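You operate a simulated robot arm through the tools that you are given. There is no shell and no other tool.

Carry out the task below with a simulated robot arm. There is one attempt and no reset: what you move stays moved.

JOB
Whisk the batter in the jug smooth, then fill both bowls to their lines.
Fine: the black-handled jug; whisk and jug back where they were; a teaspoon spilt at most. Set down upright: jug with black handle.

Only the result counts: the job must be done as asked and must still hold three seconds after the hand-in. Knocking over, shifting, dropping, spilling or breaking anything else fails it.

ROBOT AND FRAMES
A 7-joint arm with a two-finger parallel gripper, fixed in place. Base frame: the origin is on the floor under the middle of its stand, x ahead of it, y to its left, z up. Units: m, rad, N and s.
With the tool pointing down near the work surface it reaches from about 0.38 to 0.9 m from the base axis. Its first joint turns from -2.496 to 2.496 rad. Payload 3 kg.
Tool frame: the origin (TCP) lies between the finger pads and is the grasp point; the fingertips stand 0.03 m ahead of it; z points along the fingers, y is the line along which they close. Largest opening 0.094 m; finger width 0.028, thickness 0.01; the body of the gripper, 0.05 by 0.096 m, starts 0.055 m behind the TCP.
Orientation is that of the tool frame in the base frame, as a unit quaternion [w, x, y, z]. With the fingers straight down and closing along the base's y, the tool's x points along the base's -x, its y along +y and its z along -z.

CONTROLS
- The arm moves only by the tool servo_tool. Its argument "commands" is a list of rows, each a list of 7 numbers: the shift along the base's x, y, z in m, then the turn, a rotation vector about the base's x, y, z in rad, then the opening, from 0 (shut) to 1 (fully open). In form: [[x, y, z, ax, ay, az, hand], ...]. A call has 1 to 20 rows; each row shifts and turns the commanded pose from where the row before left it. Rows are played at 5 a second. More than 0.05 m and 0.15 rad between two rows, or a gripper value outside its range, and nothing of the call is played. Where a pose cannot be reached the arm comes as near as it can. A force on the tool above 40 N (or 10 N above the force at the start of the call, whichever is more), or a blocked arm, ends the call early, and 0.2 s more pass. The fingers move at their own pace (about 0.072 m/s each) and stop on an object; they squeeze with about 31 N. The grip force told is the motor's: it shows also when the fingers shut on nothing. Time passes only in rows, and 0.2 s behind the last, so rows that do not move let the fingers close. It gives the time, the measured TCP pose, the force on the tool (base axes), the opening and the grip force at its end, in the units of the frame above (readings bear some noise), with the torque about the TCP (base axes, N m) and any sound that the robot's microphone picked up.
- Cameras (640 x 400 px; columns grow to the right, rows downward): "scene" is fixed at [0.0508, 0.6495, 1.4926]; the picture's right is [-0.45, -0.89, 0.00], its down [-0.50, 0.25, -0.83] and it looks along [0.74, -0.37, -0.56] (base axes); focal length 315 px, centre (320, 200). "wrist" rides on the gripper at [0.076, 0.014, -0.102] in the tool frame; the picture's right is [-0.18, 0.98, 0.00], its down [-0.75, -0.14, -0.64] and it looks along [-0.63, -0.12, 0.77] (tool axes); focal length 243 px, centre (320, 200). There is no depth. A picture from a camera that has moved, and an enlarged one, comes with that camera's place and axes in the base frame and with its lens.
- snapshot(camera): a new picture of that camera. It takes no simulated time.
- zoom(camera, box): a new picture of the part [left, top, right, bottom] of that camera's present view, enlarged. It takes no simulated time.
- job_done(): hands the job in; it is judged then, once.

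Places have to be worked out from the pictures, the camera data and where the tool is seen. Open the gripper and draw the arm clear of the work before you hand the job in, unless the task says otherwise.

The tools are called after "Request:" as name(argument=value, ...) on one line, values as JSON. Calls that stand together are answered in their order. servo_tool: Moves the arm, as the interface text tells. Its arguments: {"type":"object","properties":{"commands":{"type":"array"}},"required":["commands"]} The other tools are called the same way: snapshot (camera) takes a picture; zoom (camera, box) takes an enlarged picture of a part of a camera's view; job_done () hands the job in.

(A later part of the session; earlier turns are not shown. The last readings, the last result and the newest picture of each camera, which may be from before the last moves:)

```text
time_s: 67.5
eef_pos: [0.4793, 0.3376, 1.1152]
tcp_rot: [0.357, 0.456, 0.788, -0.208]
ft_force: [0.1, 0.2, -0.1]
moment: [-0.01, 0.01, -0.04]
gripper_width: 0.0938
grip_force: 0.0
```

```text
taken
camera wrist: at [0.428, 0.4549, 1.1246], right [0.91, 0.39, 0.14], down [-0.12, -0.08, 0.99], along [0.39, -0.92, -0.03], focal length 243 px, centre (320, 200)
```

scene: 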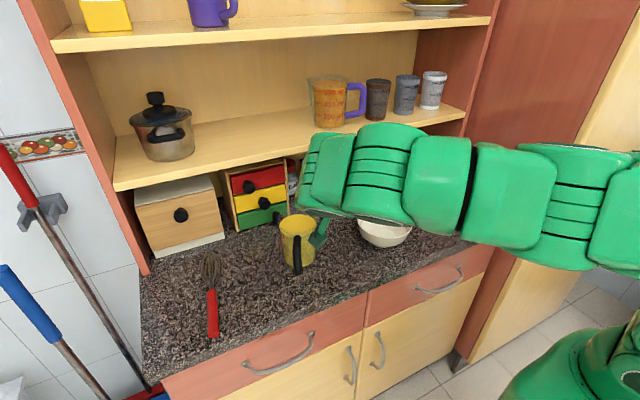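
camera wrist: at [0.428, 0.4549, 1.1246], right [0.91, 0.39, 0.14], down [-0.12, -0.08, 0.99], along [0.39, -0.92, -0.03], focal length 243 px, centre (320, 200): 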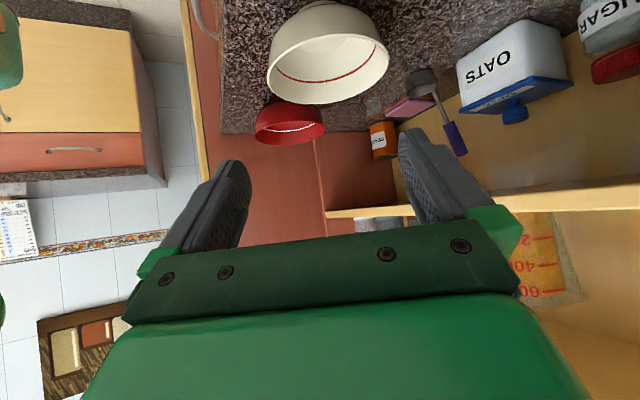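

The heading −60° pouring pose is reachable. Now I go to the jug: pitch to 12° below horizontal, heading −23°, stopping 12 cm short of the handle and still high.

Request:
servo_tool(commands=[[-0.0059, 0.0193, 0, -0.11, -0.0635, 0, 1], [-0.0059, 0.0193, 0, -0.11, -0.0635, 0, 1], [-0.0059, 0.0193, 0, -0.11, -0.0635, 0, 1], [-0.0059, 0.0193, 0, -0.11, -0.0635, 0, 1], [-0.0059, 0.0193, 0, 0, 0, 0.1292, 1], [-0.0059, 0.0193, 0, 0, 0, 0.1292, 1], [-0.0059, 0.0193, 0, 0, 0, 0.1292, 1], [-0.0059, 0.0193, 0, 0, 0, 0.1292, 1], [-0.0059, 0.0193, 0, 0, 0, 0.1292, 1], [0, 0, 0, 0, 0, 0, 1]])

Request:
snapshot(camera="scene")

Request:
snapshot(camera="wrist")

```text
time_s: 69.7
eef_pos: [0.428, 0.5127, 1.1166]
tcp_rot: [0.616, 0.155, 0.762, -0.126]
ft_force: [1.6, 0.0, -0.4]
moment: [0.02, -0.01, 0.02]
gripper_width: 0.094
grip_force: 0.0
```

```text
taken
```

scene: 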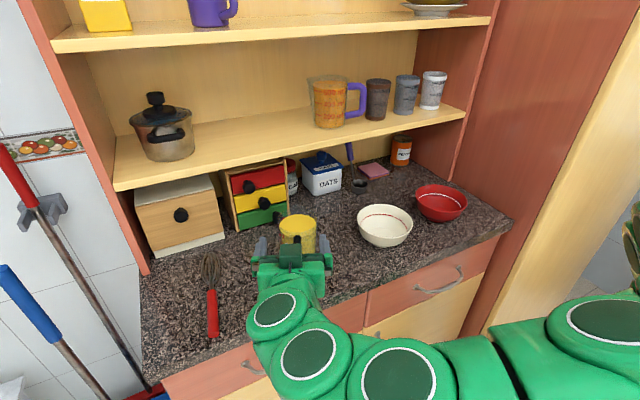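

```text
taken
camera wrist: at [0.3267, 0.5706, 1.0625], right [0.42, 0.89, 0.18], down [-0.49, 0.05, 0.87], along [0.77, -0.45, 0.46], focal length 243 px, centre (320, 200)
```

wrist: 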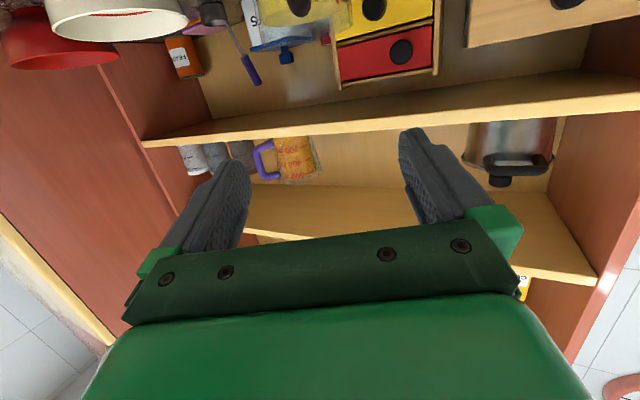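

Heading −23°, pitch 12° reached. Now I lower straight down to handle height (z≈1.004) and check the alignment before advancing.

Request:
servo_tool(commands=[[0, 0, -0.03, 0, 0, 0, 1], [0, 0, -0.03, 0, 0, 0, 1], [0, 0, -0.03, 0, 0, 0, 1], [0, 0, -0.022, 0, 0, 0, 1], [0, 0, 0, 0, 0, 0, 1]])

Request:
snapshot(camera="wrist")

Request:
zoom(camera="scene", box=[230, 200, 370, 320])

```text
time_s: 70.9
eef_pos: [0.4279, 0.5127, 1.0036]
tcp_rot: [0.615, 0.155, 0.763, -0.125]
ft_force: [-0.4, 0.4, -0.6]
moment: [0.02, -0.02, 0.02]
gripper_width: 0.0941
grip_force: 0.1
```

```text
taken
camera wrist: at [0.3251, 0.5697, 0.9498], right [0.42, 0.89, 0.18], down [-0.49, 0.05, 0.87], along [0.77, -0.45, 0.46], focal length 243 px, centre (320, 200)
```

wrist: 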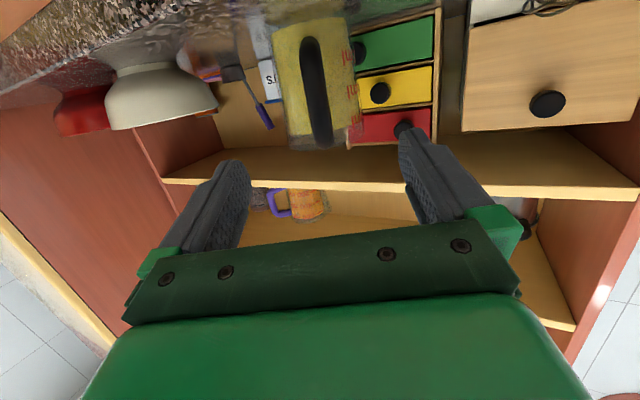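

```text
3.33 times, centred on (300, 260) of scene
camera zoom: at [0.0508, 0.6495, 1.4926], right [-0.45, -0.89, 0.0], down [-0.5, 0.25, -0.83], along [0.74, -0.37, -0.56], focal length 1051 px, centre (387, 0)
```

zoom: 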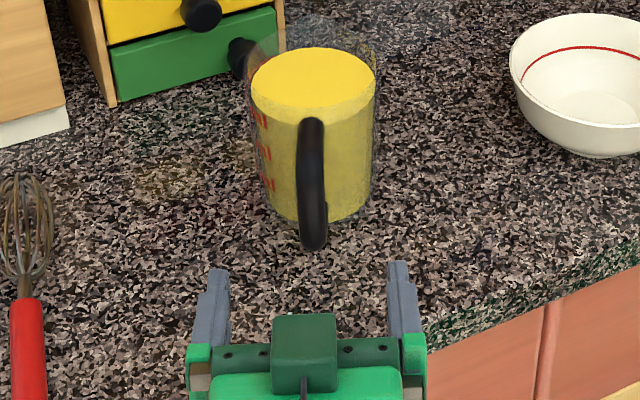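

The handle is about 2–3 mm right of the finger midline; otherwise aligned. I advance 0.116 m along the heading with that small lateral correction, leaving fingertips about 1 cm short of the jug wall.

Request:
servo_tool(commands=[[0.0258, -0.0135, 0, 0, 0, 0, 1], [0.0267, -0.0113, 0, 0, 0, 0, 1], [0.0267, -0.0113, 0, 0, 0, 0, 1], [0.0267, -0.0113, 0, 0, 0, 0, 1], [0, 0, 0, 0, 0, 0, 1]])

Request:
snapshot(camera="wrist")

Request:
zoom(camera="scene", box=[230, 190, 370, 310])

```text
time_s: 72.1
eef_pos: [0.5332, 0.4647, 1.0023]
tcp_rot: [0.616, 0.155, 0.762, -0.126]
ft_force: [-0.9, 0.1, 0.3]
moment: [0.01, 0.01, 0.01]
gripper_width: 0.0941
grip_force: 0.0
```

```text
taken
camera wrist: at [0.4311, 0.5223, 0.9492], right [0.42, 0.89, 0.18], down [-0.49, 0.05, 0.87], along [0.77, -0.45, 0.46], focal length 243 px, centre (320, 200)
```

wrist: 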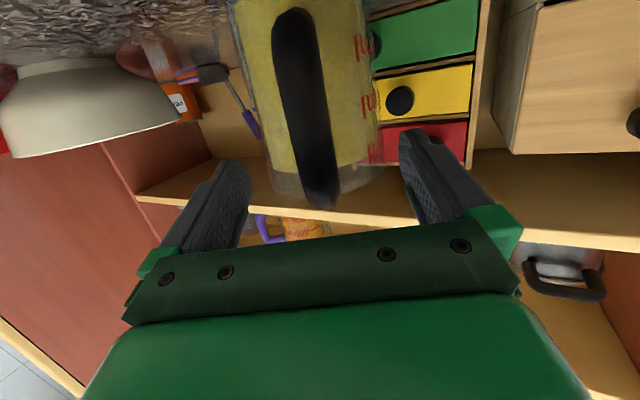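

```text
3.33 times, centred on (300, 250) of scene
camera zoom: at [0.0508, 0.6495, 1.4926], right [-0.45, -0.89, 0.0], down [-0.5, 0.25, -0.83], along [0.74, -0.37, -0.56], focal length 1051 px, centre (387, 33)
```

zoom: 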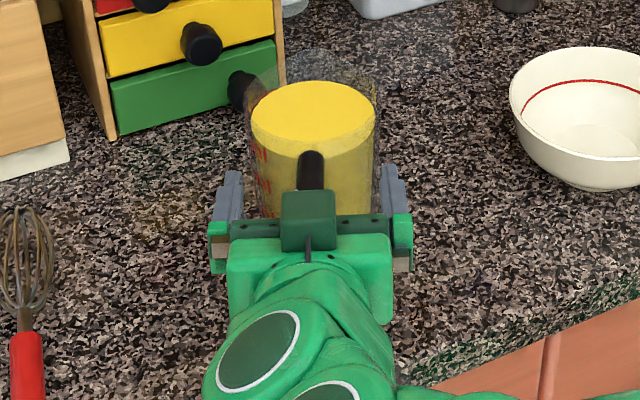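

The fingers straddle the top of the handle evenly. Closing now.

Request:
servo_tool(commands=[[0, 0, 0, 0, 0, 0, 0.4], [0, 0, 0, 0, 0, 0, 0.2], [0, 0, 0, 0, 0, 0, 0], [0, 0, 0, 0, 0, 0, 0], [0, 0, 0, 0, 0, 0, 0], [0, 0, 0, 0, 0, 0, 0]])

Request:
snapshot(camera="wrist")

Request:
zoom(camera="scene", box=[230, 190, 370, 310])

```text
time_s: 73.5
eef_pos: [0.5337, 0.4646, 1.003]
tcp_rot: [0.616, 0.155, 0.762, -0.126]
ft_force: [0.5, -0.3, 0.5]
moment: [-0.03, 0.0, -0.02]
gripper_width: 0.0226
grip_force: 31.3
```

```text
taken
camera wrist: at [0.4309, 0.5224, 0.9492], right [0.42, 0.89, 0.18], down [-0.49, 0.05, 0.87], along [0.77, -0.45, 0.46], focal length 243 px, centre (320, 200)
```

wrist: 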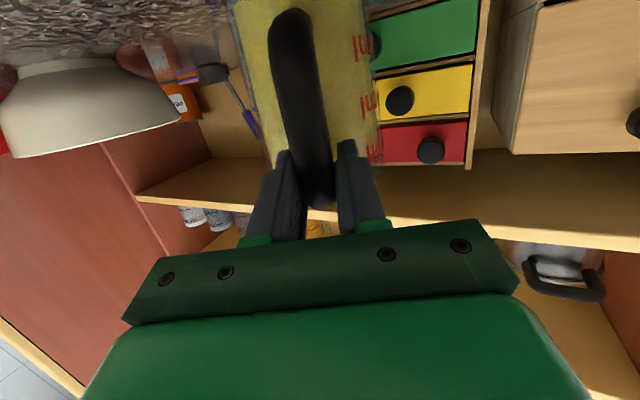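

```text
3.33 times, centred on (300, 250) of scene
camera zoom: at [0.0508, 0.6495, 1.4926], right [-0.45, -0.89, 0.0], down [-0.5, 0.25, -0.83], along [0.74, -0.37, -0.56], focal length 1051 px, centre (387, 33)
```

zoom: 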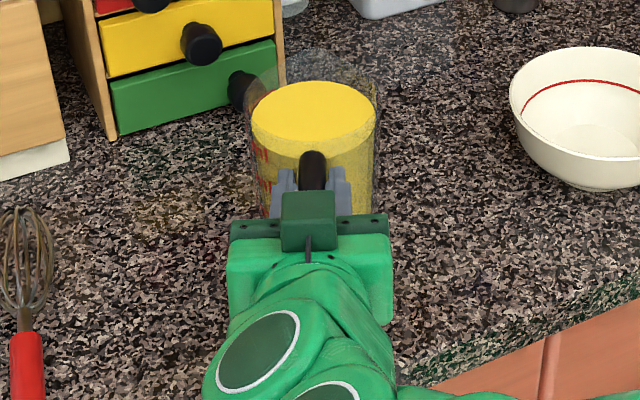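

Gripped at 22.6 mm with the jug unmoved. I record the pose (0.5335, 0.4647, 1.0027) for the return, then lift slowly by 1.5 cm and check for any rotation in the grip.

Request:
servo_tool(commands=[[0, 0, 0.003, 0, 0, 0, 0], [0, 0, 0.003, 0, 0, 0, 0], [0, 0, 0.003, 0, 0, 0, 0], [0, 0, 0.003, 0, 0, 0, 0], [0, 0, 0.003, 0, 0, 0, 0], [0, 0, 0, 0, 0, 0, 0]])

Request:
snapshot(camera="wrist")

Request:
zoom(camera="scene", box=[230, 190, 370, 310])

```text
time_s: 74.9
eef_pos: [0.5336, 0.4642, 1.0174]
tcp_rot: [0.615, 0.155, 0.763, -0.125]
ft_force: [0.4, 0.2, -2.0]
moment: [0.05, 0.13, 0.01]
gripper_width: 0.0224
grip_force: 31.2
```

```text
taken
camera wrist: at [0.4311, 0.5229, 0.9641], right [0.42, 0.89, 0.18], down [-0.49, 0.05, 0.87], along [0.77, -0.45, 0.46], focal length 243 px, centre (320, 200)
```

wrist: 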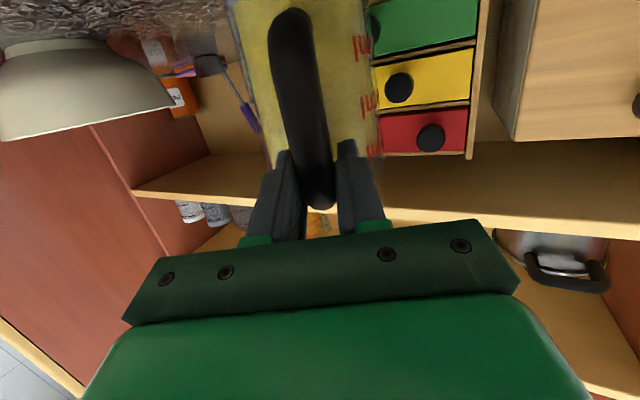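

```text
3.33 times, centred on (300, 250) of scene
camera zoom: at [0.0508, 0.6495, 1.4926], right [-0.45, -0.89, 0.0], down [-0.5, 0.25, -0.83], along [0.74, -0.37, -0.56], focal length 1051 px, centre (387, 33)
```

zoom: 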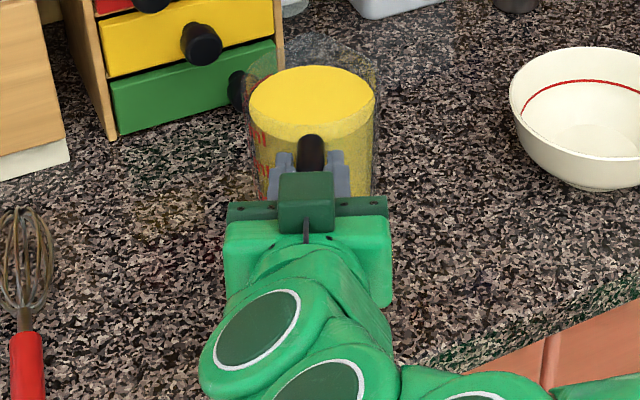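

The jug came up level and is light (about 2 N change), no slip. I raise it to z≈1.12 and carry it toward the white bowl while turning to heading −60°.

Request:
servo_tool(commands=[[0, 0, 0.02, 0, 0, 0, 0], [0, 0, 0.028, 0, 0, 0, 0], [0, 0, 0.028, 0, 0, 0, 0], [0, 0, 0.027, 0, 0, 0, 0], [-0.0055, -0.0119, 0, 0, 0, -0.0645, 0], [-0.0055, -0.0119, 0, 0, 0, -0.0645, 0], [-0.0055, -0.0119, 0, 0, 0, -0.0645, 0], [-0.0055, -0.0119, 0, 0, 0, -0.0645, 0], [-0.0055, -0.0119, 0, 0, 0, -0.0645, 0], [-0.0055, -0.0119, 0, 0, 0, -0.0645, 0], [-0.0055, -0.0119, 0, 0, 0, -0.0645, 0], [-0.0055, -0.0119, 0, 0, 0, -0.0645, 0], [-0.0055, -0.0119, 0, 0, 0, -0.0645, 0], [-0.0055, -0.0119, 0, 0, 0, -0.0645, 0], [0, 0, 0, 0, 0, 0, 0]])

Request:
snapshot(camera="scene")

Request:
snapshot(camera="wrist")

```text
time_s: 78.1
eef_pos: [0.4795, 0.3451, 1.1208]
tcp_rot: [0.544, 0.39, 0.673, -0.315]
ft_force: [0.4, 0.1, -2.2]
moment: [0.1, 0.08, 0.0]
gripper_width: 0.0226
grip_force: 30.8
```

```text
taken
```

scene: 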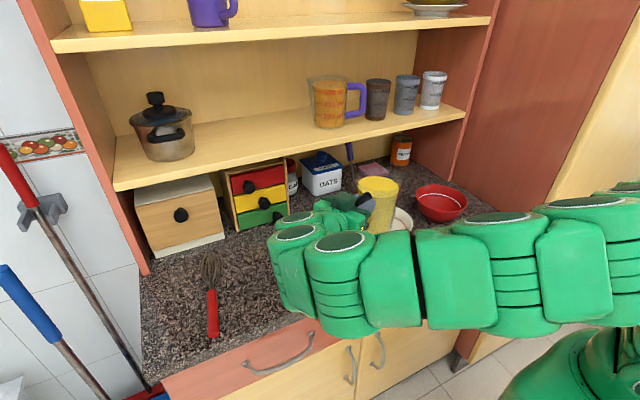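

```text
taken
camera wrist: at [0.4334, 0.4532, 1.0671], right [0.87, 0.46, 0.18], down [-0.36, 0.34, 0.87], along [0.34, -0.82, 0.46], focal length 243 px, centre (320, 200)
```

wrist: 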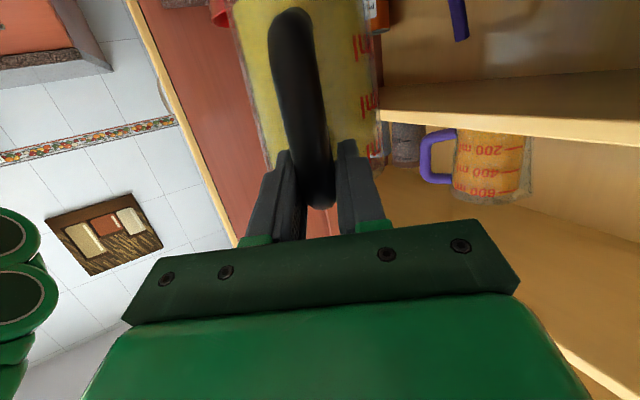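

The jug is upright over the white bowl's near side, heading −60°. I zoom in to check where the spout is relative to the bowl.

Request:
zoom(camera="scene", box=[330, 150, 490, 250])

```text
4.00 times, centred on (410, 200) of scene
camera zoom: at [0.0508, 0.6495, 1.4926], right [-0.45, -0.89, 0.0], down [-0.5, 0.25, -0.83], along [0.74, -0.37, -0.56], focal length 1262 px, centre (-40, 200)
```

zoom: 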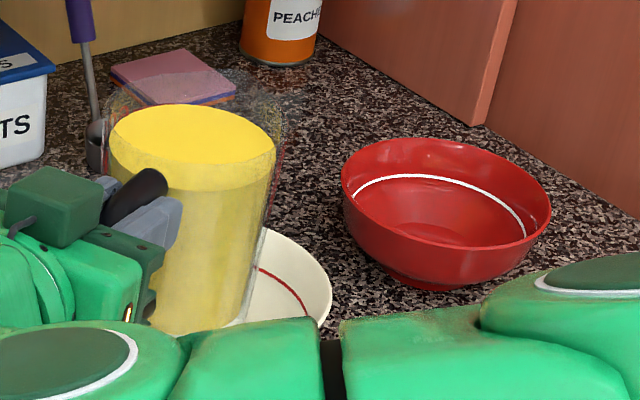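

Projection of my model matches the jug's rim in the picture, so the spout is at about (0.552, 0.22). I now tilt in stages with the lip held over the bowl: first to 20°, below the pouring angle.

Request:
servo_tool(commands=[[-0.0018, 0.0028, -0.007, 0.0757, 0.0434, 0, 0], [-0.0006, 0.0012, -0.0071, 0.0757, 0.0434, 0, 0], [-0.0001, 0.0001, -0.002, 0.0757, 0.0434, 0, 0], [0.0005, -0.0008, -0.0071, 0.0757, 0.0434, 0, 0], [0, 0, 0, 0, 0, 0, 0]])

Request:
zoom(camera="scene", box=[330, 150, 490, 250])

Request:
snapshot(camera="wrist")

```text
time_s: 79.3
eef_pos: [0.4768, 0.3473, 1.098]
tcp_rot: [0.419, 0.438, 0.758, -0.242]
ft_force: [0.3, -0.2, -2.6]
moment: [0.11, 0.06, 0.0]
gripper_width: 0.0225
grip_force: 30.6
```

```text
4.00 times, centred on (410, 200) of scene
camera zoom: at [0.0508, 0.6495, 1.4926], right [-0.45, -0.89, 0.0], down [-0.5, 0.25, -0.83], along [0.74, -0.37, -0.56], focal length 1262 px, centre (-40, 200)
```

zoom: 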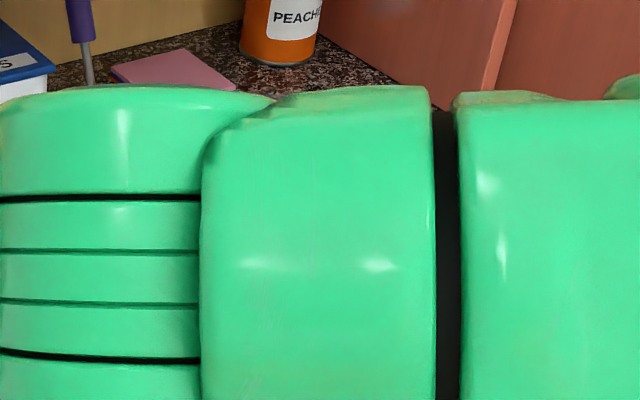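

```text
taken
camera wrist: at [0.4247, 0.4648, 1.0871], right [0.9, 0.4, 0.16], down [-0.19, 0.05, 0.98], along [0.39, -0.91, 0.13], focal length 243 px, centre (320, 200)
```

wrist: 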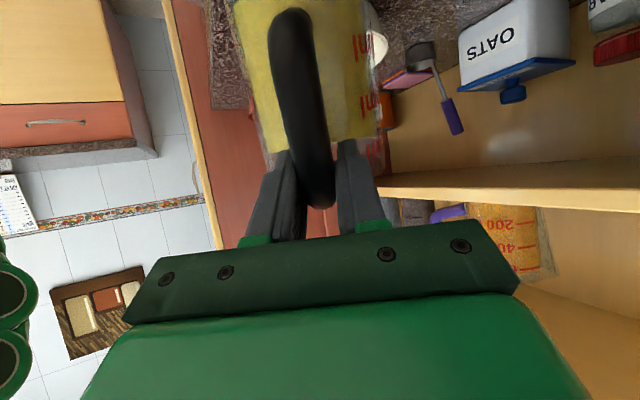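

The forearm hides the view at this angle, so I'll pour in measured steps and come away to look. First step: tilt slowly to 32.5°, hold about a second, and tilt back to 20°.

Request:
servo_tool(commands=[[0.0005, -0.0009, -0.0026, 0.0379, 0.0217, 0, 0], [0.0005, -0.0009, -0.0025, 0.0379, 0.0217, 0, 0], [0.0008, -0.0014, 0.0002, 0.0379, 0.0217, 0, 0], [0.0008, -0.0014, 0.0003, 0.0379, 0.0217, 0, 0], [0.0011, -0.0019, 0.0036, 0.0379, 0.0217, 0, 0], [0, 0, 0, 0, 0, 0, 0], [0, 0, 0, 0, 0, 0, 0], [0, 0, 0, 0, 0, 0, 0], [0, 0, 0, 0, 0, 0, 0], [0, 0, 0, 0, 0, 0, 0]])

Request:
snapshot(camera="scene")

Request:
snapshot(camera="wrist")

```text
time_s: 81.5
eef_pos: [0.4792, 0.3421, 1.0974]
tcp_rot: [0.333, 0.462, 0.799, -0.192]
ft_force: [0.1, 1.2, -2.6]
moment: [0.08, 0.06, -0.04]
gripper_width: 0.0227
grip_force: 31.8
```

```text
taken
```

scene: 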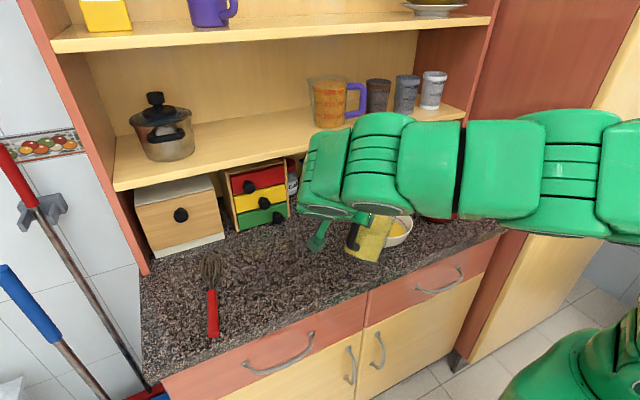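

```text
taken
camera wrist: at [0.4284, 0.4581, 1.1149], right [0.92, 0.38, 0.13], down [-0.09, -0.13, 0.99], along [0.39, -0.92, -0.09], focal length 243 px, centre (320, 200)
```

wrist: 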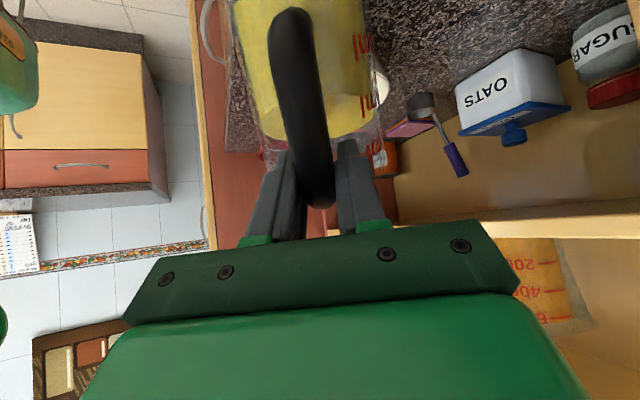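

The forearm has risen enough that the bowl shows under it, with some batter in it. I zoom in.

Request:
zoom(camera="scene", box=[330, 190, 450, 270])

Request:
zoom(camera="wrist", box=[220, 0, 420, 160])

```text
5.00 times, centred on (390, 230) of scene
camera zoom: at [0.0508, 0.6495, 1.4926], right [-0.45, -0.89, 0.0], down [-0.5, 0.25, -0.83], along [0.74, -0.37, -0.56], focal length 1577 px, centre (-30, 50)
```

zoom: 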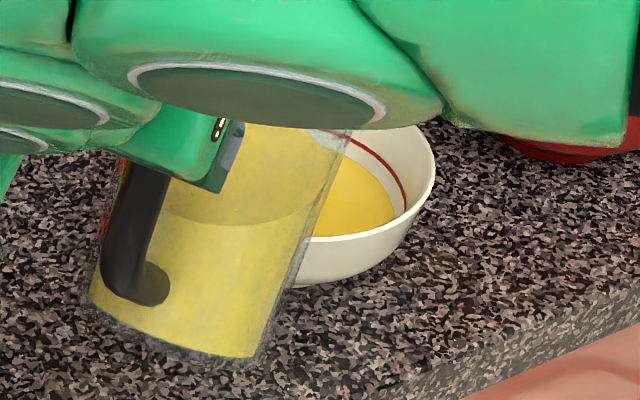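

```text
2.50 times, centred on (320, 80) of wrist
camera zoom: at [0.4284, 0.4581, 1.1149], right [0.92, 0.38, 0.13], down [-0.09, -0.13, 0.99], along [0.39, -0.92, -0.09], focal length 606 px, centre (320, 500)
```

zoom: 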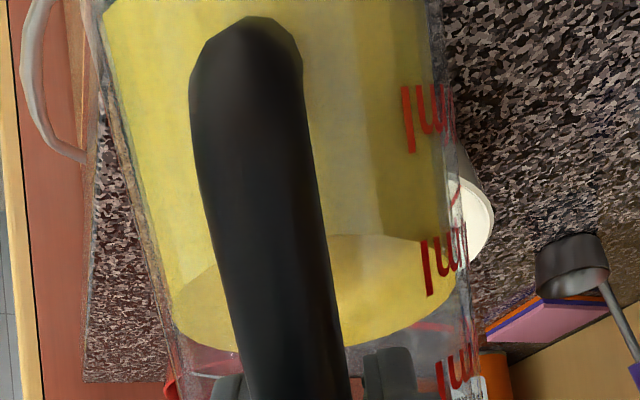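

About a third to half of the way up the bowl already, with no spill visible. I hold a second more to see whether it's still flowing.

Request:
servo_tool(commands=[[0, 0, 0, 0, 0, 0, 0], [0, 0, 0, 0, 0, 0, 0], [0, 0, 0, 0, 0, 0, 0]])

Request:
zoom(camera="scene", box=[330, 190, 450, 270])

Request:
zoom(camera="wrist", box=[220, 0, 420, 160])

```text
time_s: 82.3
eef_pos: [0.4807, 0.3411, 1.0972]
tcp_rot: [0.334, 0.462, 0.799, -0.192]
ft_force: [0.6, -0.4, -2.3]
moment: [0.09, 0.04, -0.04]
gripper_width: 0.0224
grip_force: 31.0
```

```text
5.00 times, centred on (390, 230) of scene
camera zoom: at [0.0508, 0.6495, 1.4926], right [-0.45, -0.89, 0.0], down [-0.5, 0.25, -0.83], along [0.74, -0.37, -0.56], focal length 1577 px, centre (-30, 50)
```

zoom: 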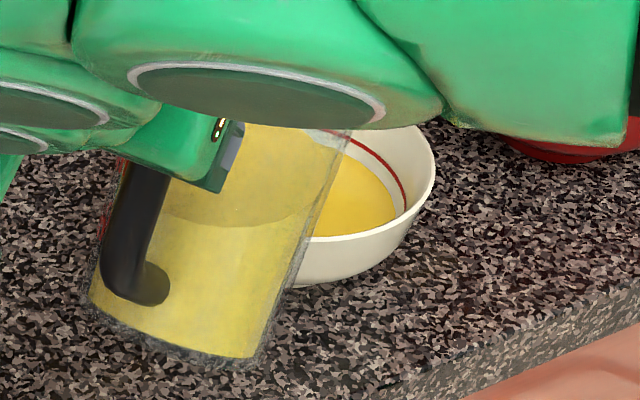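

```text
2.50 times, centred on (320, 80) of wrist
camera zoom: at [0.4284, 0.4581, 1.1149], right [0.92, 0.38, 0.13], down [-0.09, -0.13, 0.99], along [0.39, -0.92, -0.09], focal length 606 px, centre (320, 500)
```

zoom: 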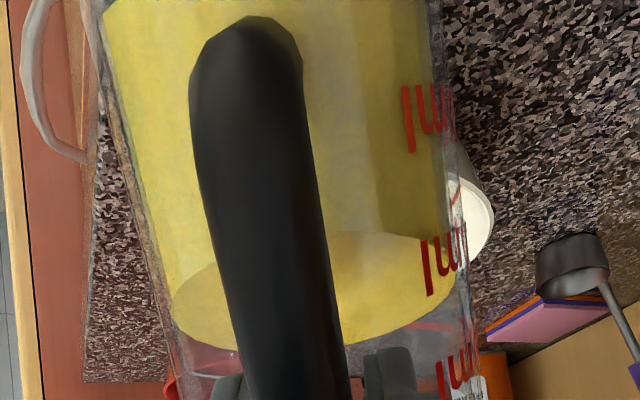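

Flow has almost stopped with the level roughly 1 cm under the red line. I add 5° more tilt in two slow rows, hold, and look again.

Request:
servo_tool(commands=[[0.0011, -0.0019, 0.0037, 0.0379, 0.0217, 0, 0], [0, 0, 0, 0, 0, 0, 0], [0.0013, -0.0023, 0.006, 0.0379, 0.0217, 0, 0], [0, 0, 0, 0, 0, 0, 0], [0, 0, 0, 0, 0, 0, 0], [0, 0, 0, 0, 0, 0, 0]])

Request:
zoom(camera="scene", box=[330, 190, 450, 270])

Request:
zoom(camera="wrist", box=[220, 0, 420, 160])

```text
time_s: 83.7
eef_pos: [0.4829, 0.3379, 1.1077]
tcp_rot: [0.298, 0.471, 0.812, -0.172]
ft_force: [0.6, -1.0, -2.4]
moment: [0.05, 0.05, -0.02]
gripper_width: 0.0223
grip_force: 31.3
```

```text
5.00 times, centred on (390, 230) of scene
camera zoom: at [0.0508, 0.6495, 1.4926], right [-0.45, -0.89, 0.0], down [-0.5, 0.25, -0.83], along [0.74, -0.37, -0.56], focal length 1577 px, centre (-30, 50)
```

zoom: 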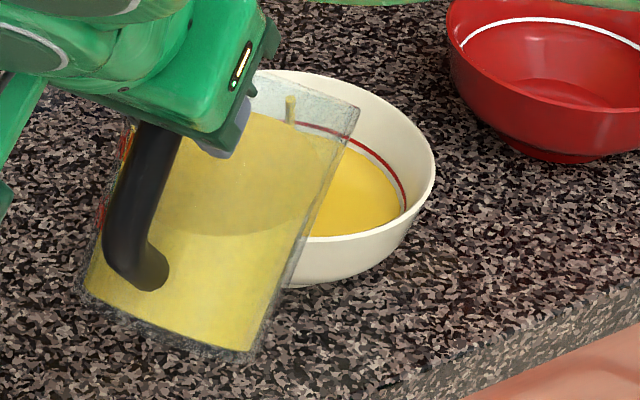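

```text
2.50 times, centred on (320, 80) of wrist
camera zoom: at [0.4318, 0.4521, 1.1358], right [0.92, 0.37, 0.12], down [-0.04, -0.21, 0.98], along [0.39, -0.91, -0.18], focal length 606 px, centre (320, 500)
```

zoom: 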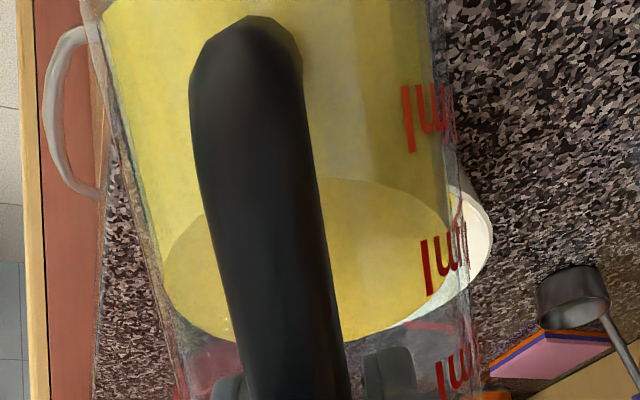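

Now the view is clear: a thin stream still falls into the bowl, and the level is close beneath the line. I zoom in tighter to judge the gap.

Request:
zoom(camera="scene", box=[375, 200, 425, 240])

```text
10.00 times, centred on (400, 220) of scene
camera zoom: at [0.0508, 0.6495, 1.4926], right [-0.45, -0.89, 0.0], down [-0.5, 0.25, -0.83], along [0.74, -0.37, -0.56], focal length 3154 px, centre (-480, 0)
```

zoom: 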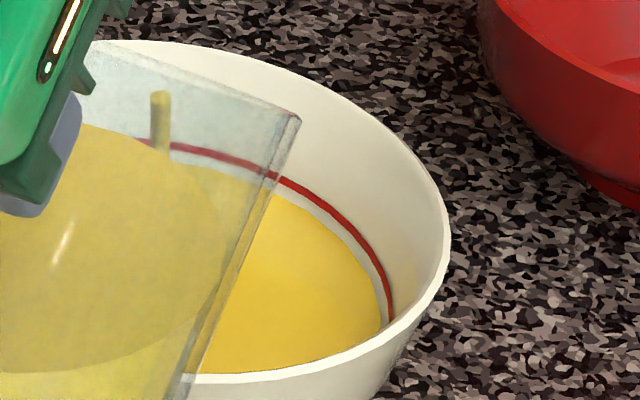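

About 3 mm below the line with the thin stream still running. I hold 0.4 s more and check again.

Request:
servo_tool(commands=[[0, 0, 0, 0, 0, 0, 0], [0, 0, 0, 0, 0, 0, 0]])

Request:
zoom(camera="scene", box=[375, 200, 425, 240])

```text
time_s: 84.3
eef_pos: [0.482, 0.3383, 1.1077]
tcp_rot: [0.298, 0.471, 0.812, -0.172]
ft_force: [0.0, 0.0, -2.6]
moment: [0.06, -0.01, -0.01]
gripper_width: 0.0224
grip_force: 31.3
```

```text
10.00 times, centred on (400, 220) of scene
camera zoom: at [0.0508, 0.6495, 1.4926], right [-0.45, -0.89, 0.0], down [-0.5, 0.25, -0.83], along [0.74, -0.37, -0.56], focal length 3154 px, centre (-480, 0)
```

zoom: 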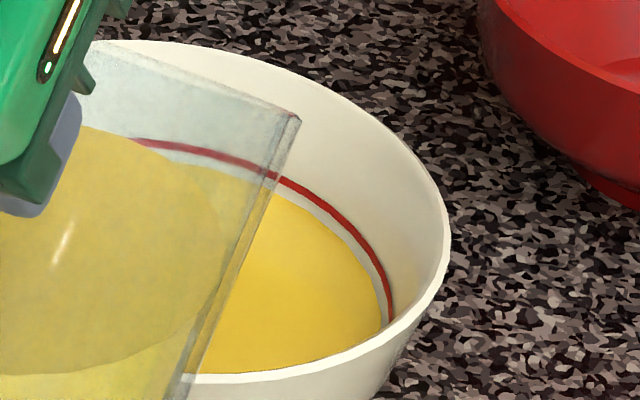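

The stream has stopped; gap is now about 2–3 mm. I'll tilt just 1.2° more, wait for the flow to settle, and look.

Request:
servo_tool(commands=[[0.0006, -0.0011, 0.0028, 0.0182, 0.0104, 0, 0], [0, 0, 0, 0, 0, 0, 0], [0, 0, 0, 0, 0, 0, 0], [0, 0, 0, 0, 0, 0, 0], [0, 0, 0, 0, 0, 0, 0], [0, 0, 0, 0, 0, 0, 0]])

Request:
zoom(camera="scene", box=[375, 200, 425, 240])

```text
time_s: 85.7
eef_pos: [0.4823, 0.3361, 1.1103]
tcp_rot: [0.29, 0.473, 0.815, -0.167]
ft_force: [-0.8, 0.4, -1.8]
moment: [0.06, 0.03, 0.03]
gripper_width: 0.0222
grip_force: 31.1
```

```text
10.00 times, centred on (400, 220) of scene
camera zoom: at [0.0508, 0.6495, 1.4926], right [-0.45, -0.89, 0.0], down [-0.5, 0.25, -0.83], along [0.74, -0.37, -0.56], focal length 3154 px, centre (-480, 0)
```

zoom: 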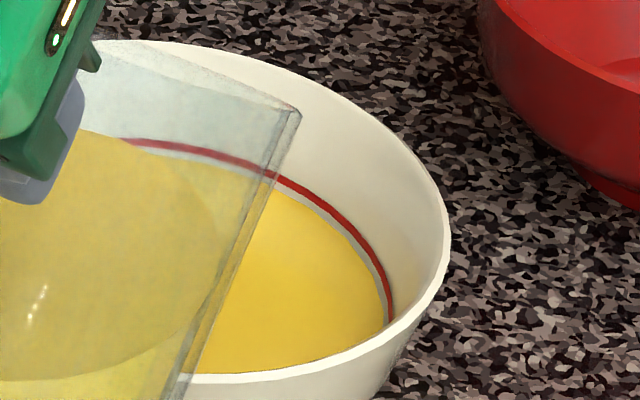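

Gap halved to about 1.5 mm. Another 1.3°.

Request:
servo_tool(commands=[[0.0006, -0.0011, 0.0029, 0.0197, 0.0113, 0, 0], [0, 0, 0, 0, 0, 0, 0], [0, 0, 0, 0, 0, 0, 0], [0, 0, 0, 0, 0, 0, 0], [0, 0, 0, 0, 0, 0, 0], [0, 0, 0, 0, 0, 0, 0]])

Request:
zoom(camera="scene", box=[375, 200, 425, 240])

```text
time_s: 87.1
eef_pos: [0.4834, 0.3358, 1.1124]
tcp_rot: [0.281, 0.474, 0.819, -0.161]
ft_force: [0.1, 0.4, -3.3]
moment: [0.05, 0.03, -0.01]
gripper_width: 0.0226
grip_force: 31.3
```

```text
10.00 times, centred on (400, 220) of scene
camera zoom: at [0.0508, 0.6495, 1.4926], right [-0.45, -0.89, 0.0], down [-0.5, 0.25, -0.83], along [0.74, -0.37, -0.56], focal length 3154 px, centre (-480, 0)
```

zoom: 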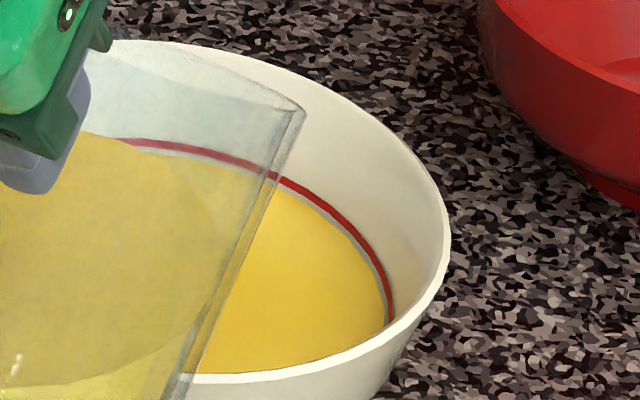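

Very close now, about 1 mm. I wait a moment to see whether any slow flow remains before the last touch.

Request:
servo_tool(commands=[[0, 0, 0, 0, 0, 0, 0], [0, 0, 0, 0, 0, 0, 0], [0, 0, 0, 0, 0, 0, 0], [0, 0, 0, 0, 0, 0, 0]])

Request:
zoom(camera="scene", box=[390, 210, 420, 235])

Request:
zoom(camera="scene", box=[330, 190, 450, 270])

```text
time_s: 88.1
eef_pos: [0.4838, 0.3352, 1.1133]
tcp_rot: [0.281, 0.474, 0.818, -0.162]
ft_force: [-0.2, -0.3, -2.9]
moment: [0.06, 0.01, 0.0]
gripper_width: 0.0227
grip_force: 31.2
```

```text
16.00 times, centred on (405, 222) of scene
camera zoom: at [0.0508, 0.6495, 1.4926], right [-0.45, -0.89, 0.0], down [-0.5, 0.25, -0.83], along [0.74, -0.37, -0.56], focal length 5046 px, centre (-1040, -160)
```

zoom: 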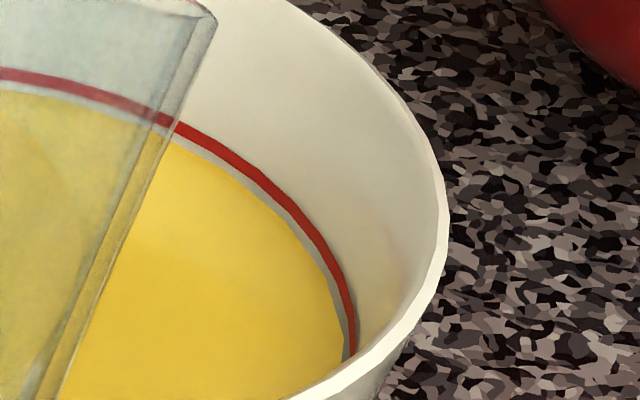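

```text
5.00 times, centred on (390, 230) of scene
camera zoom: at [0.0508, 0.6495, 1.4926], right [-0.45, -0.89, 0.0], down [-0.5, 0.25, -0.83], along [0.74, -0.37, -0.56], focal length 1577 px, centre (-30, 50)
```

zoom: 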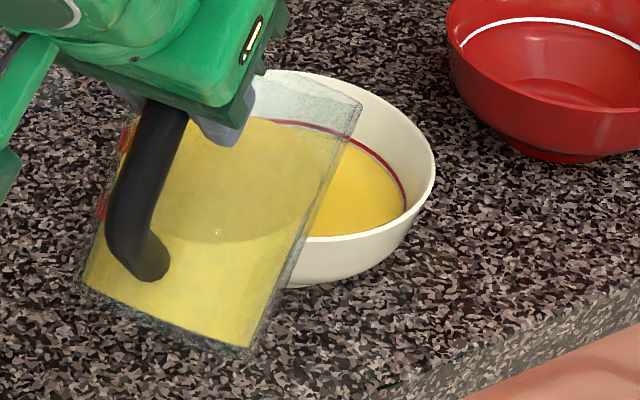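

Gap to the line's middle is about 2.5 mm. I tilt another 2° and let it settle.

Request:
servo_tool(commands=[[0.001, -0.0018, 0.0045, 0.0303, 0.0174, 0, 0], [0, 0, 0, 0, 0, 0, 0], [0, 0, 0, 0, 0, 0, 0], [0, 0, 0, 0, 0, 0, 0], [0, 0, 0, 0, 0, 0, 0], [0, 0, 0, 0, 0, 0, 0], [0, 0, 0, 0, 0, 0, 0]])

Request:
zoom(camera="scene", box=[390, 210, 420, 235])

```text
time_s: 89.7
eef_pos: [0.4829, 0.3334, 1.118]
tcp_rot: [0.266, 0.477, 0.824, -0.154]
ft_force: [-0.9, -0.3, -3.1]
moment: [0.05, 0.03, 0.01]
gripper_width: 0.0226
grip_force: 31.3
```

```text
16.00 times, centred on (405, 222) of scene
camera zoom: at [0.0508, 0.6495, 1.4926], right [-0.45, -0.89, 0.0], down [-0.5, 0.25, -0.83], along [0.74, -0.37, -0.56], focal length 5046 px, centre (-1040, -160)
```

zoom: 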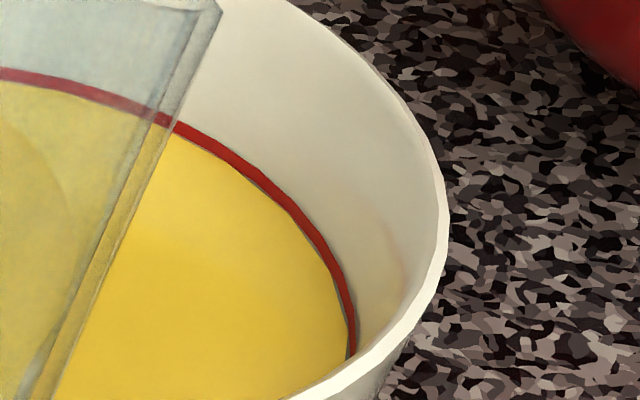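

The batter now touches the lower edge of the red line. One last 0.8° to bring it to the line's middle.

Request:
servo_tool(commands=[[0.0004, -0.0007, 0.0018, 0.0121, 0.0069, 0, 0], [0, 0, 0, 0, 0, 0, 0], [0, 0, 0, 0, 0, 0, 0], [0, 0, 0, 0, 0, 0, 0], [0, 0, 0, 0, 0, 0, 0], [0, 0, 0, 0, 0, 0, 0]])

Request:
zoom(camera="scene", box=[390, 210, 420, 235])

Request:
zoom(camera="scene", box=[330, 190, 450, 270])

```text
time_s: 91.1
eef_pos: [0.4842, 0.3327, 1.1188]
tcp_rot: [0.26, 0.477, 0.826, -0.15]
ft_force: [-0.7, -0.2, -2.4]
moment: [0.05, 0.03, 0.03]
gripper_width: 0.0225
grip_force: 30.8
```

```text
16.00 times, centred on (405, 222) of scene
camera zoom: at [0.0508, 0.6495, 1.4926], right [-0.45, -0.89, 0.0], down [-0.5, 0.25, -0.83], along [0.74, -0.37, -0.56], focal length 5046 px, centre (-1040, -160)
```

zoom: 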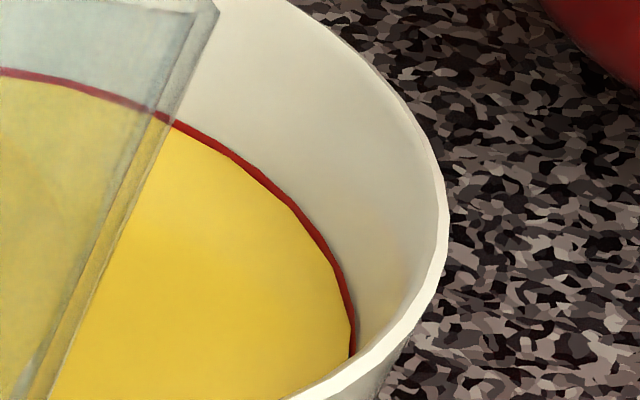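

```text
5.00 times, centred on (390, 230) of scene
camera zoom: at [0.0508, 0.6495, 1.4926], right [-0.45, -0.89, 0.0], down [-0.5, 0.25, -0.83], along [0.74, -0.37, -0.56], focal length 1577 px, centre (-30, 50)
```

zoom: 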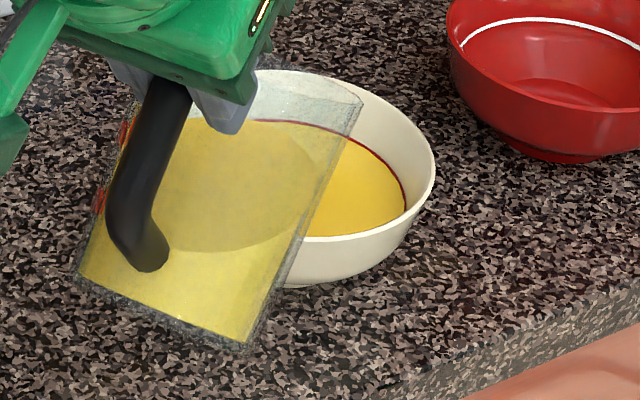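

White bowl is filled to its line, with no spill around it. I tilt the jug back to 35° (well below the now-needed pouring angle), raise it, and carry it level across to the red bowl.

Request:
servo_tool(commands=[[-0.001, 0.0037, 0.012, -0.0606, -0.0347, 0, 0], [-0.001, 0.0037, 0.015, -0.0606, -0.0347, 0, 0], [0, 0, 0, 0, 0, 0, 0], [0, 0, 0, 0, 0, 0, 0], [0, 0, 0.028, 0, 0, 0, 0], [0.0014, -0.0266, 0, 0, 0, 0, 0], [0.0014, -0.0266, 0, 0, 0, 0, 0], [0.0014, -0.0266, 0, 0, 0, 0, 0], [0.0014, -0.0266, 0, 0, 0, 0, 0], [0.0014, -0.0266, 0, 0, 0, 0, 0], [0.0014, -0.0266, 0, 0, 0, 0, 0], [0.0014, -0.0266, 0, 0, 0, 0, 0], [0.0014, -0.0266, 0, 0, 0, 0, 0], [0, 0, 0, 0, 0, 0, 0]])

Request:
snapshot(camera="scene")

Request:
zoom(camera="scene", box=[345, 160, 505, 260])

Request:
snapshot(camera="wrist")

```text
time_s: 94.1
eef_pos: [0.5016, 0.1204, 1.1592]
tcp_rot: [0.302, 0.469, 0.806, -0.199]
ft_force: [-0.7, -0.1, -2.4]
moment: [0.07, 0.06, 0.0]
gripper_width: 0.0226
grip_force: 31.1
```

```text
taken
```

scene: 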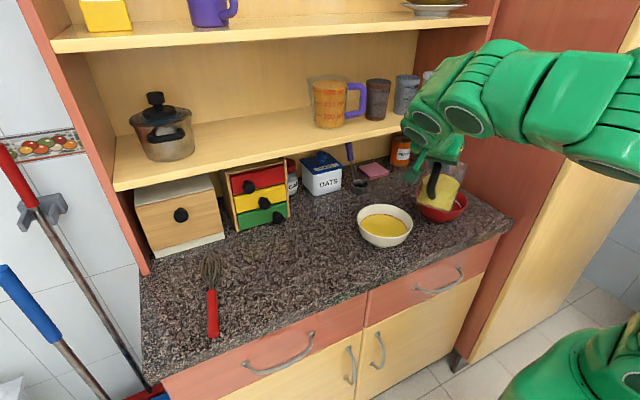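

```text
4.00 times, centred on (425, 210) of scene
camera zoom: at [0.0508, 0.6495, 1.4926], right [-0.45, -0.89, 0.0], down [-0.5, 0.25, -0.83], along [0.74, -0.37, -0.56], focal length 1262 px, centre (-100, 160)
```

zoom: 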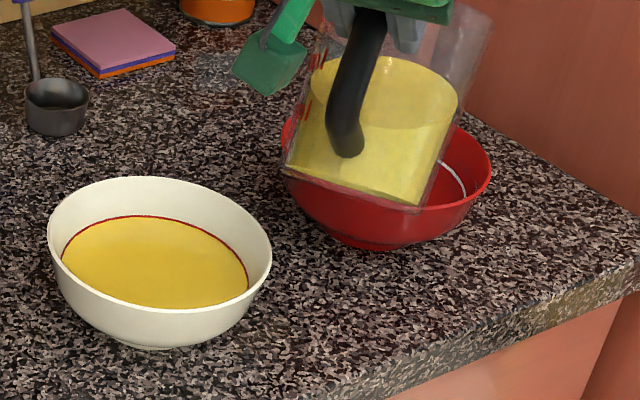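

```text
taken
camera wrist: at [0.453, 0.2368, 1.1812], right [0.93, 0.36, 0.09], down [-0.03, -0.16, 0.99], along [0.37, -0.92, -0.14], focal length 243 px, centre (320, 200)
```

wrist: 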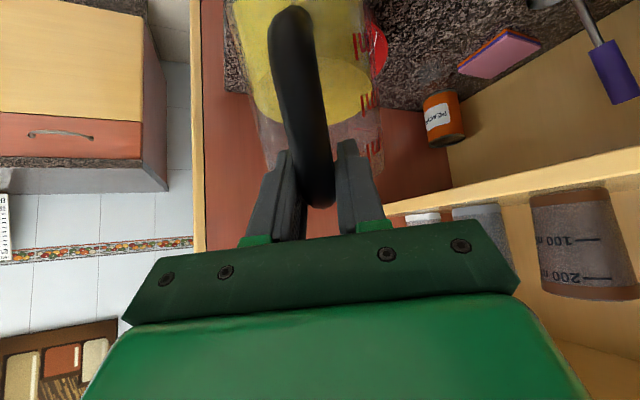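

White bowl sits exactly on its line and the view of both bowls is now open. The measured pose is a little off the commanded one, so I hold a moment and read it again.

Request:
servo_tool(commands=[[0, 0, 0, 0, 0, 0, 0], [0, 0, 0, 0, 0, 0, 0]])

Request:
zoom(camera="scene", box=[385, 150, 505, 250])

```text
time_s: 94.7
eef_pos: [0.5007, 0.1202, 1.1592]
tcp_rot: [0.303, 0.468, 0.806, -0.197]
ft_force: [0.7, -0.1, -2.5]
moment: [0.09, 0.03, -0.03]
gripper_width: 0.0223
grip_force: 31.1
```

```text
4.00 times, centred on (445, 200) of scene
camera zoom: at [0.0508, 0.6495, 1.4926], right [-0.45, -0.89, 0.0], down [-0.5, 0.25, -0.83], along [0.74, -0.37, -0.56], focal length 1262 px, centre (-180, 200)
```

zoom: 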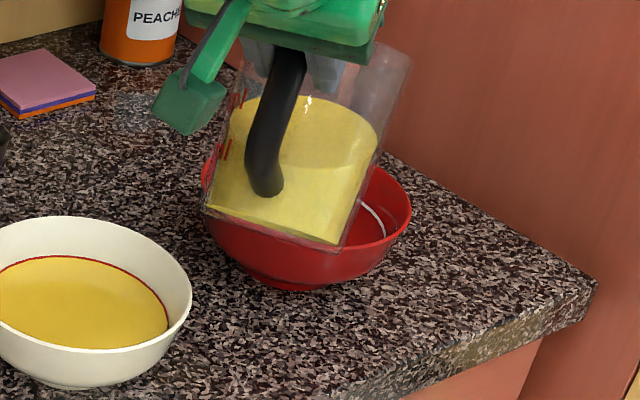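

The pose is steady: θ≈36°, spout over the red bowl. I tilt 6° further, still below the pouring angle, and lower a bit, then verify the pose.

Request:
servo_tool(commands=[[0.0015, -0.0028, -0.008, 0.0455, 0.026, 0, 0], [0.0016, -0.0029, -0.008, 0.0455, 0.026, 0, 0], [0, 0, 0, 0, 0, 0, 0]])

Request:
zoom(camera="scene", box=[385, 150, 505, 250])

```text
time_s: 95.5
eef_pos: [0.4984, 0.1197, 1.1541]
tcp_rot: [0.272, 0.478, 0.82, -0.16]
ft_force: [0.4, 0.7, -3.2]
moment: [0.04, 0.0, -0.01]
gripper_width: 0.0227
grip_force: 31.3
```

```text
4.00 times, centred on (445, 200) of scene
camera zoom: at [0.0508, 0.6495, 1.4926], right [-0.45, -0.89, 0.0], down [-0.5, 0.25, -0.83], along [0.74, -0.37, -0.56], focal length 1262 px, centre (-180, 200)
```

zoom: 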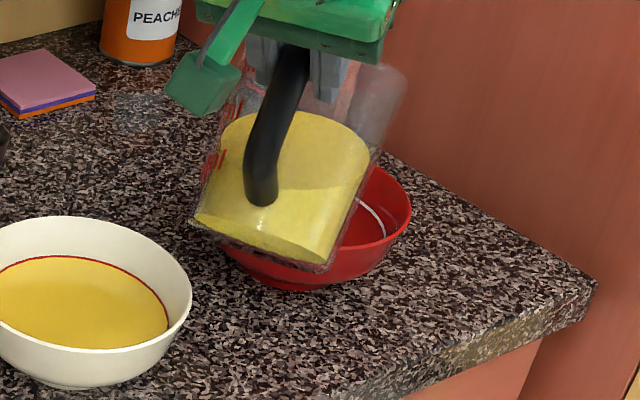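

Pose tracks well now (θ≈41°). I start pouring into the red bowl: tilt slowly to 50° with the lip held about 9 cm above the bowl's inside, then look.

Request:
servo_tool(commands=[[0.0013, -0.0022, -0.0072, 0.0303, 0.0174, 0, 0], [0.0013, -0.0022, -0.0071, 0.0303, 0.0174, 0, 0], [0.0018, -0.0031, 0.0004, 0.0379, 0.0217, 0, 0], [0.0019, -0.0033, 0.0003, 0.0379, 0.0217, 0, 0], [0, 0, 0, 0, 0, 0, 0], [0, 0, 0, 0, 0, 0, 0]])

Request:
zoom(camera="scene", box=[385, 150, 505, 250])

```text
time_s: 96.9
eef_pos: [0.5022, 0.1118, 1.1455]
tcp_rot: [0.21, 0.485, 0.84, -0.12]
ft_force: [0.8, 0.2, -2.4]
moment: [0.04, 0.02, -0.01]
gripper_width: 0.0227
grip_force: 30.8
```

```text
4.00 times, centred on (445, 200) of scene
camera zoom: at [0.0508, 0.6495, 1.4926], right [-0.45, -0.89, 0.0], down [-0.5, 0.25, -0.83], along [0.74, -0.37, -0.56], focal length 1262 px, centre (-180, 200)
```

zoom: 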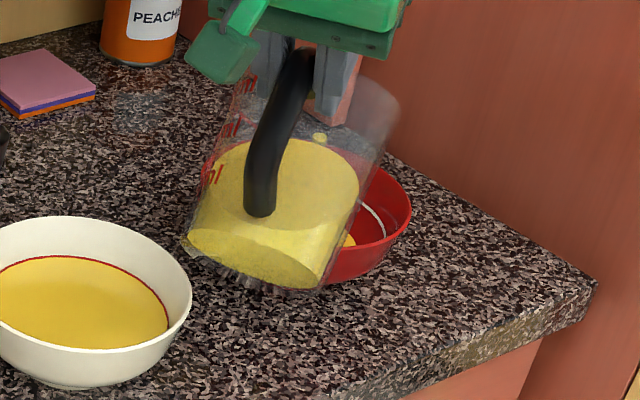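

Batter is landing inside the red bowl. I continue: 52.5°, then 55°, with holds.

Request:
servo_tool(commands=[[0, 0, 0, 0, 0, 0, 0], [0.0019, -0.0034, 0.0001, 0.0379, 0.0217, 0, 0], [0, 0, 0, 0, 0, 0, 0], [0.0021, -0.0038, 0.005, 0.0379, 0.0217, 0, 0], [0, 0, 0, 0, 0, 0, 0], [0, 0, 0, 0, 0, 0, 0], [0, 0, 0, 0, 0, 0, 0]])

Request:
zoom(camera="scene", box=[385, 150, 505, 250])

Request:
zoom(camera="scene", box=[420, 180, 480, 230])

```text
time_s: 98.5
eef_pos: [0.5056, 0.1039, 1.1478]
tcp_rot: [0.173, 0.491, 0.848, -0.1]
ft_force: [0.0, 0.1, -2.4]
moment: [0.01, -0.01, -0.03]
gripper_width: 0.0224
grip_force: 30.8
```

```text
4.00 times, centred on (445, 200) of scene
camera zoom: at [0.0508, 0.6495, 1.4926], right [-0.45, -0.89, 0.0], down [-0.5, 0.25, -0.83], along [0.74, -0.37, -0.56], focal length 1262 px, centre (-180, 200)
```

zoom: 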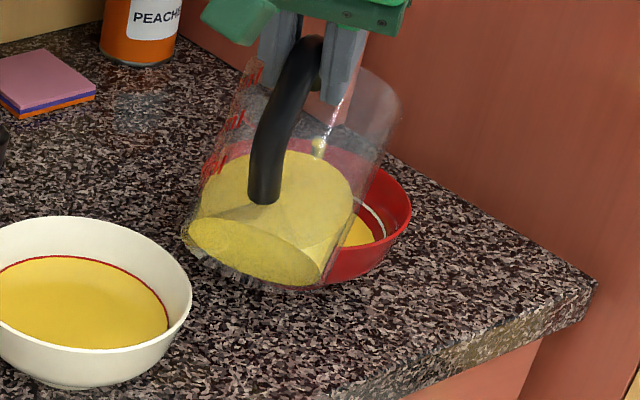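

```text
8.00 times, centred on (450, 205) of scene
camera zoom: at [0.0508, 0.6495, 1.4926], right [-0.45, -0.89, 0.0], down [-0.5, 0.25, -0.83], along [0.74, -0.37, -0.56], focal length 2523 px, centre (-720, 160)
```

zoom: 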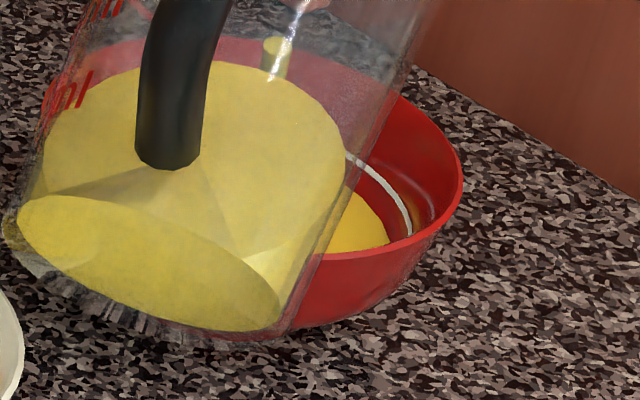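

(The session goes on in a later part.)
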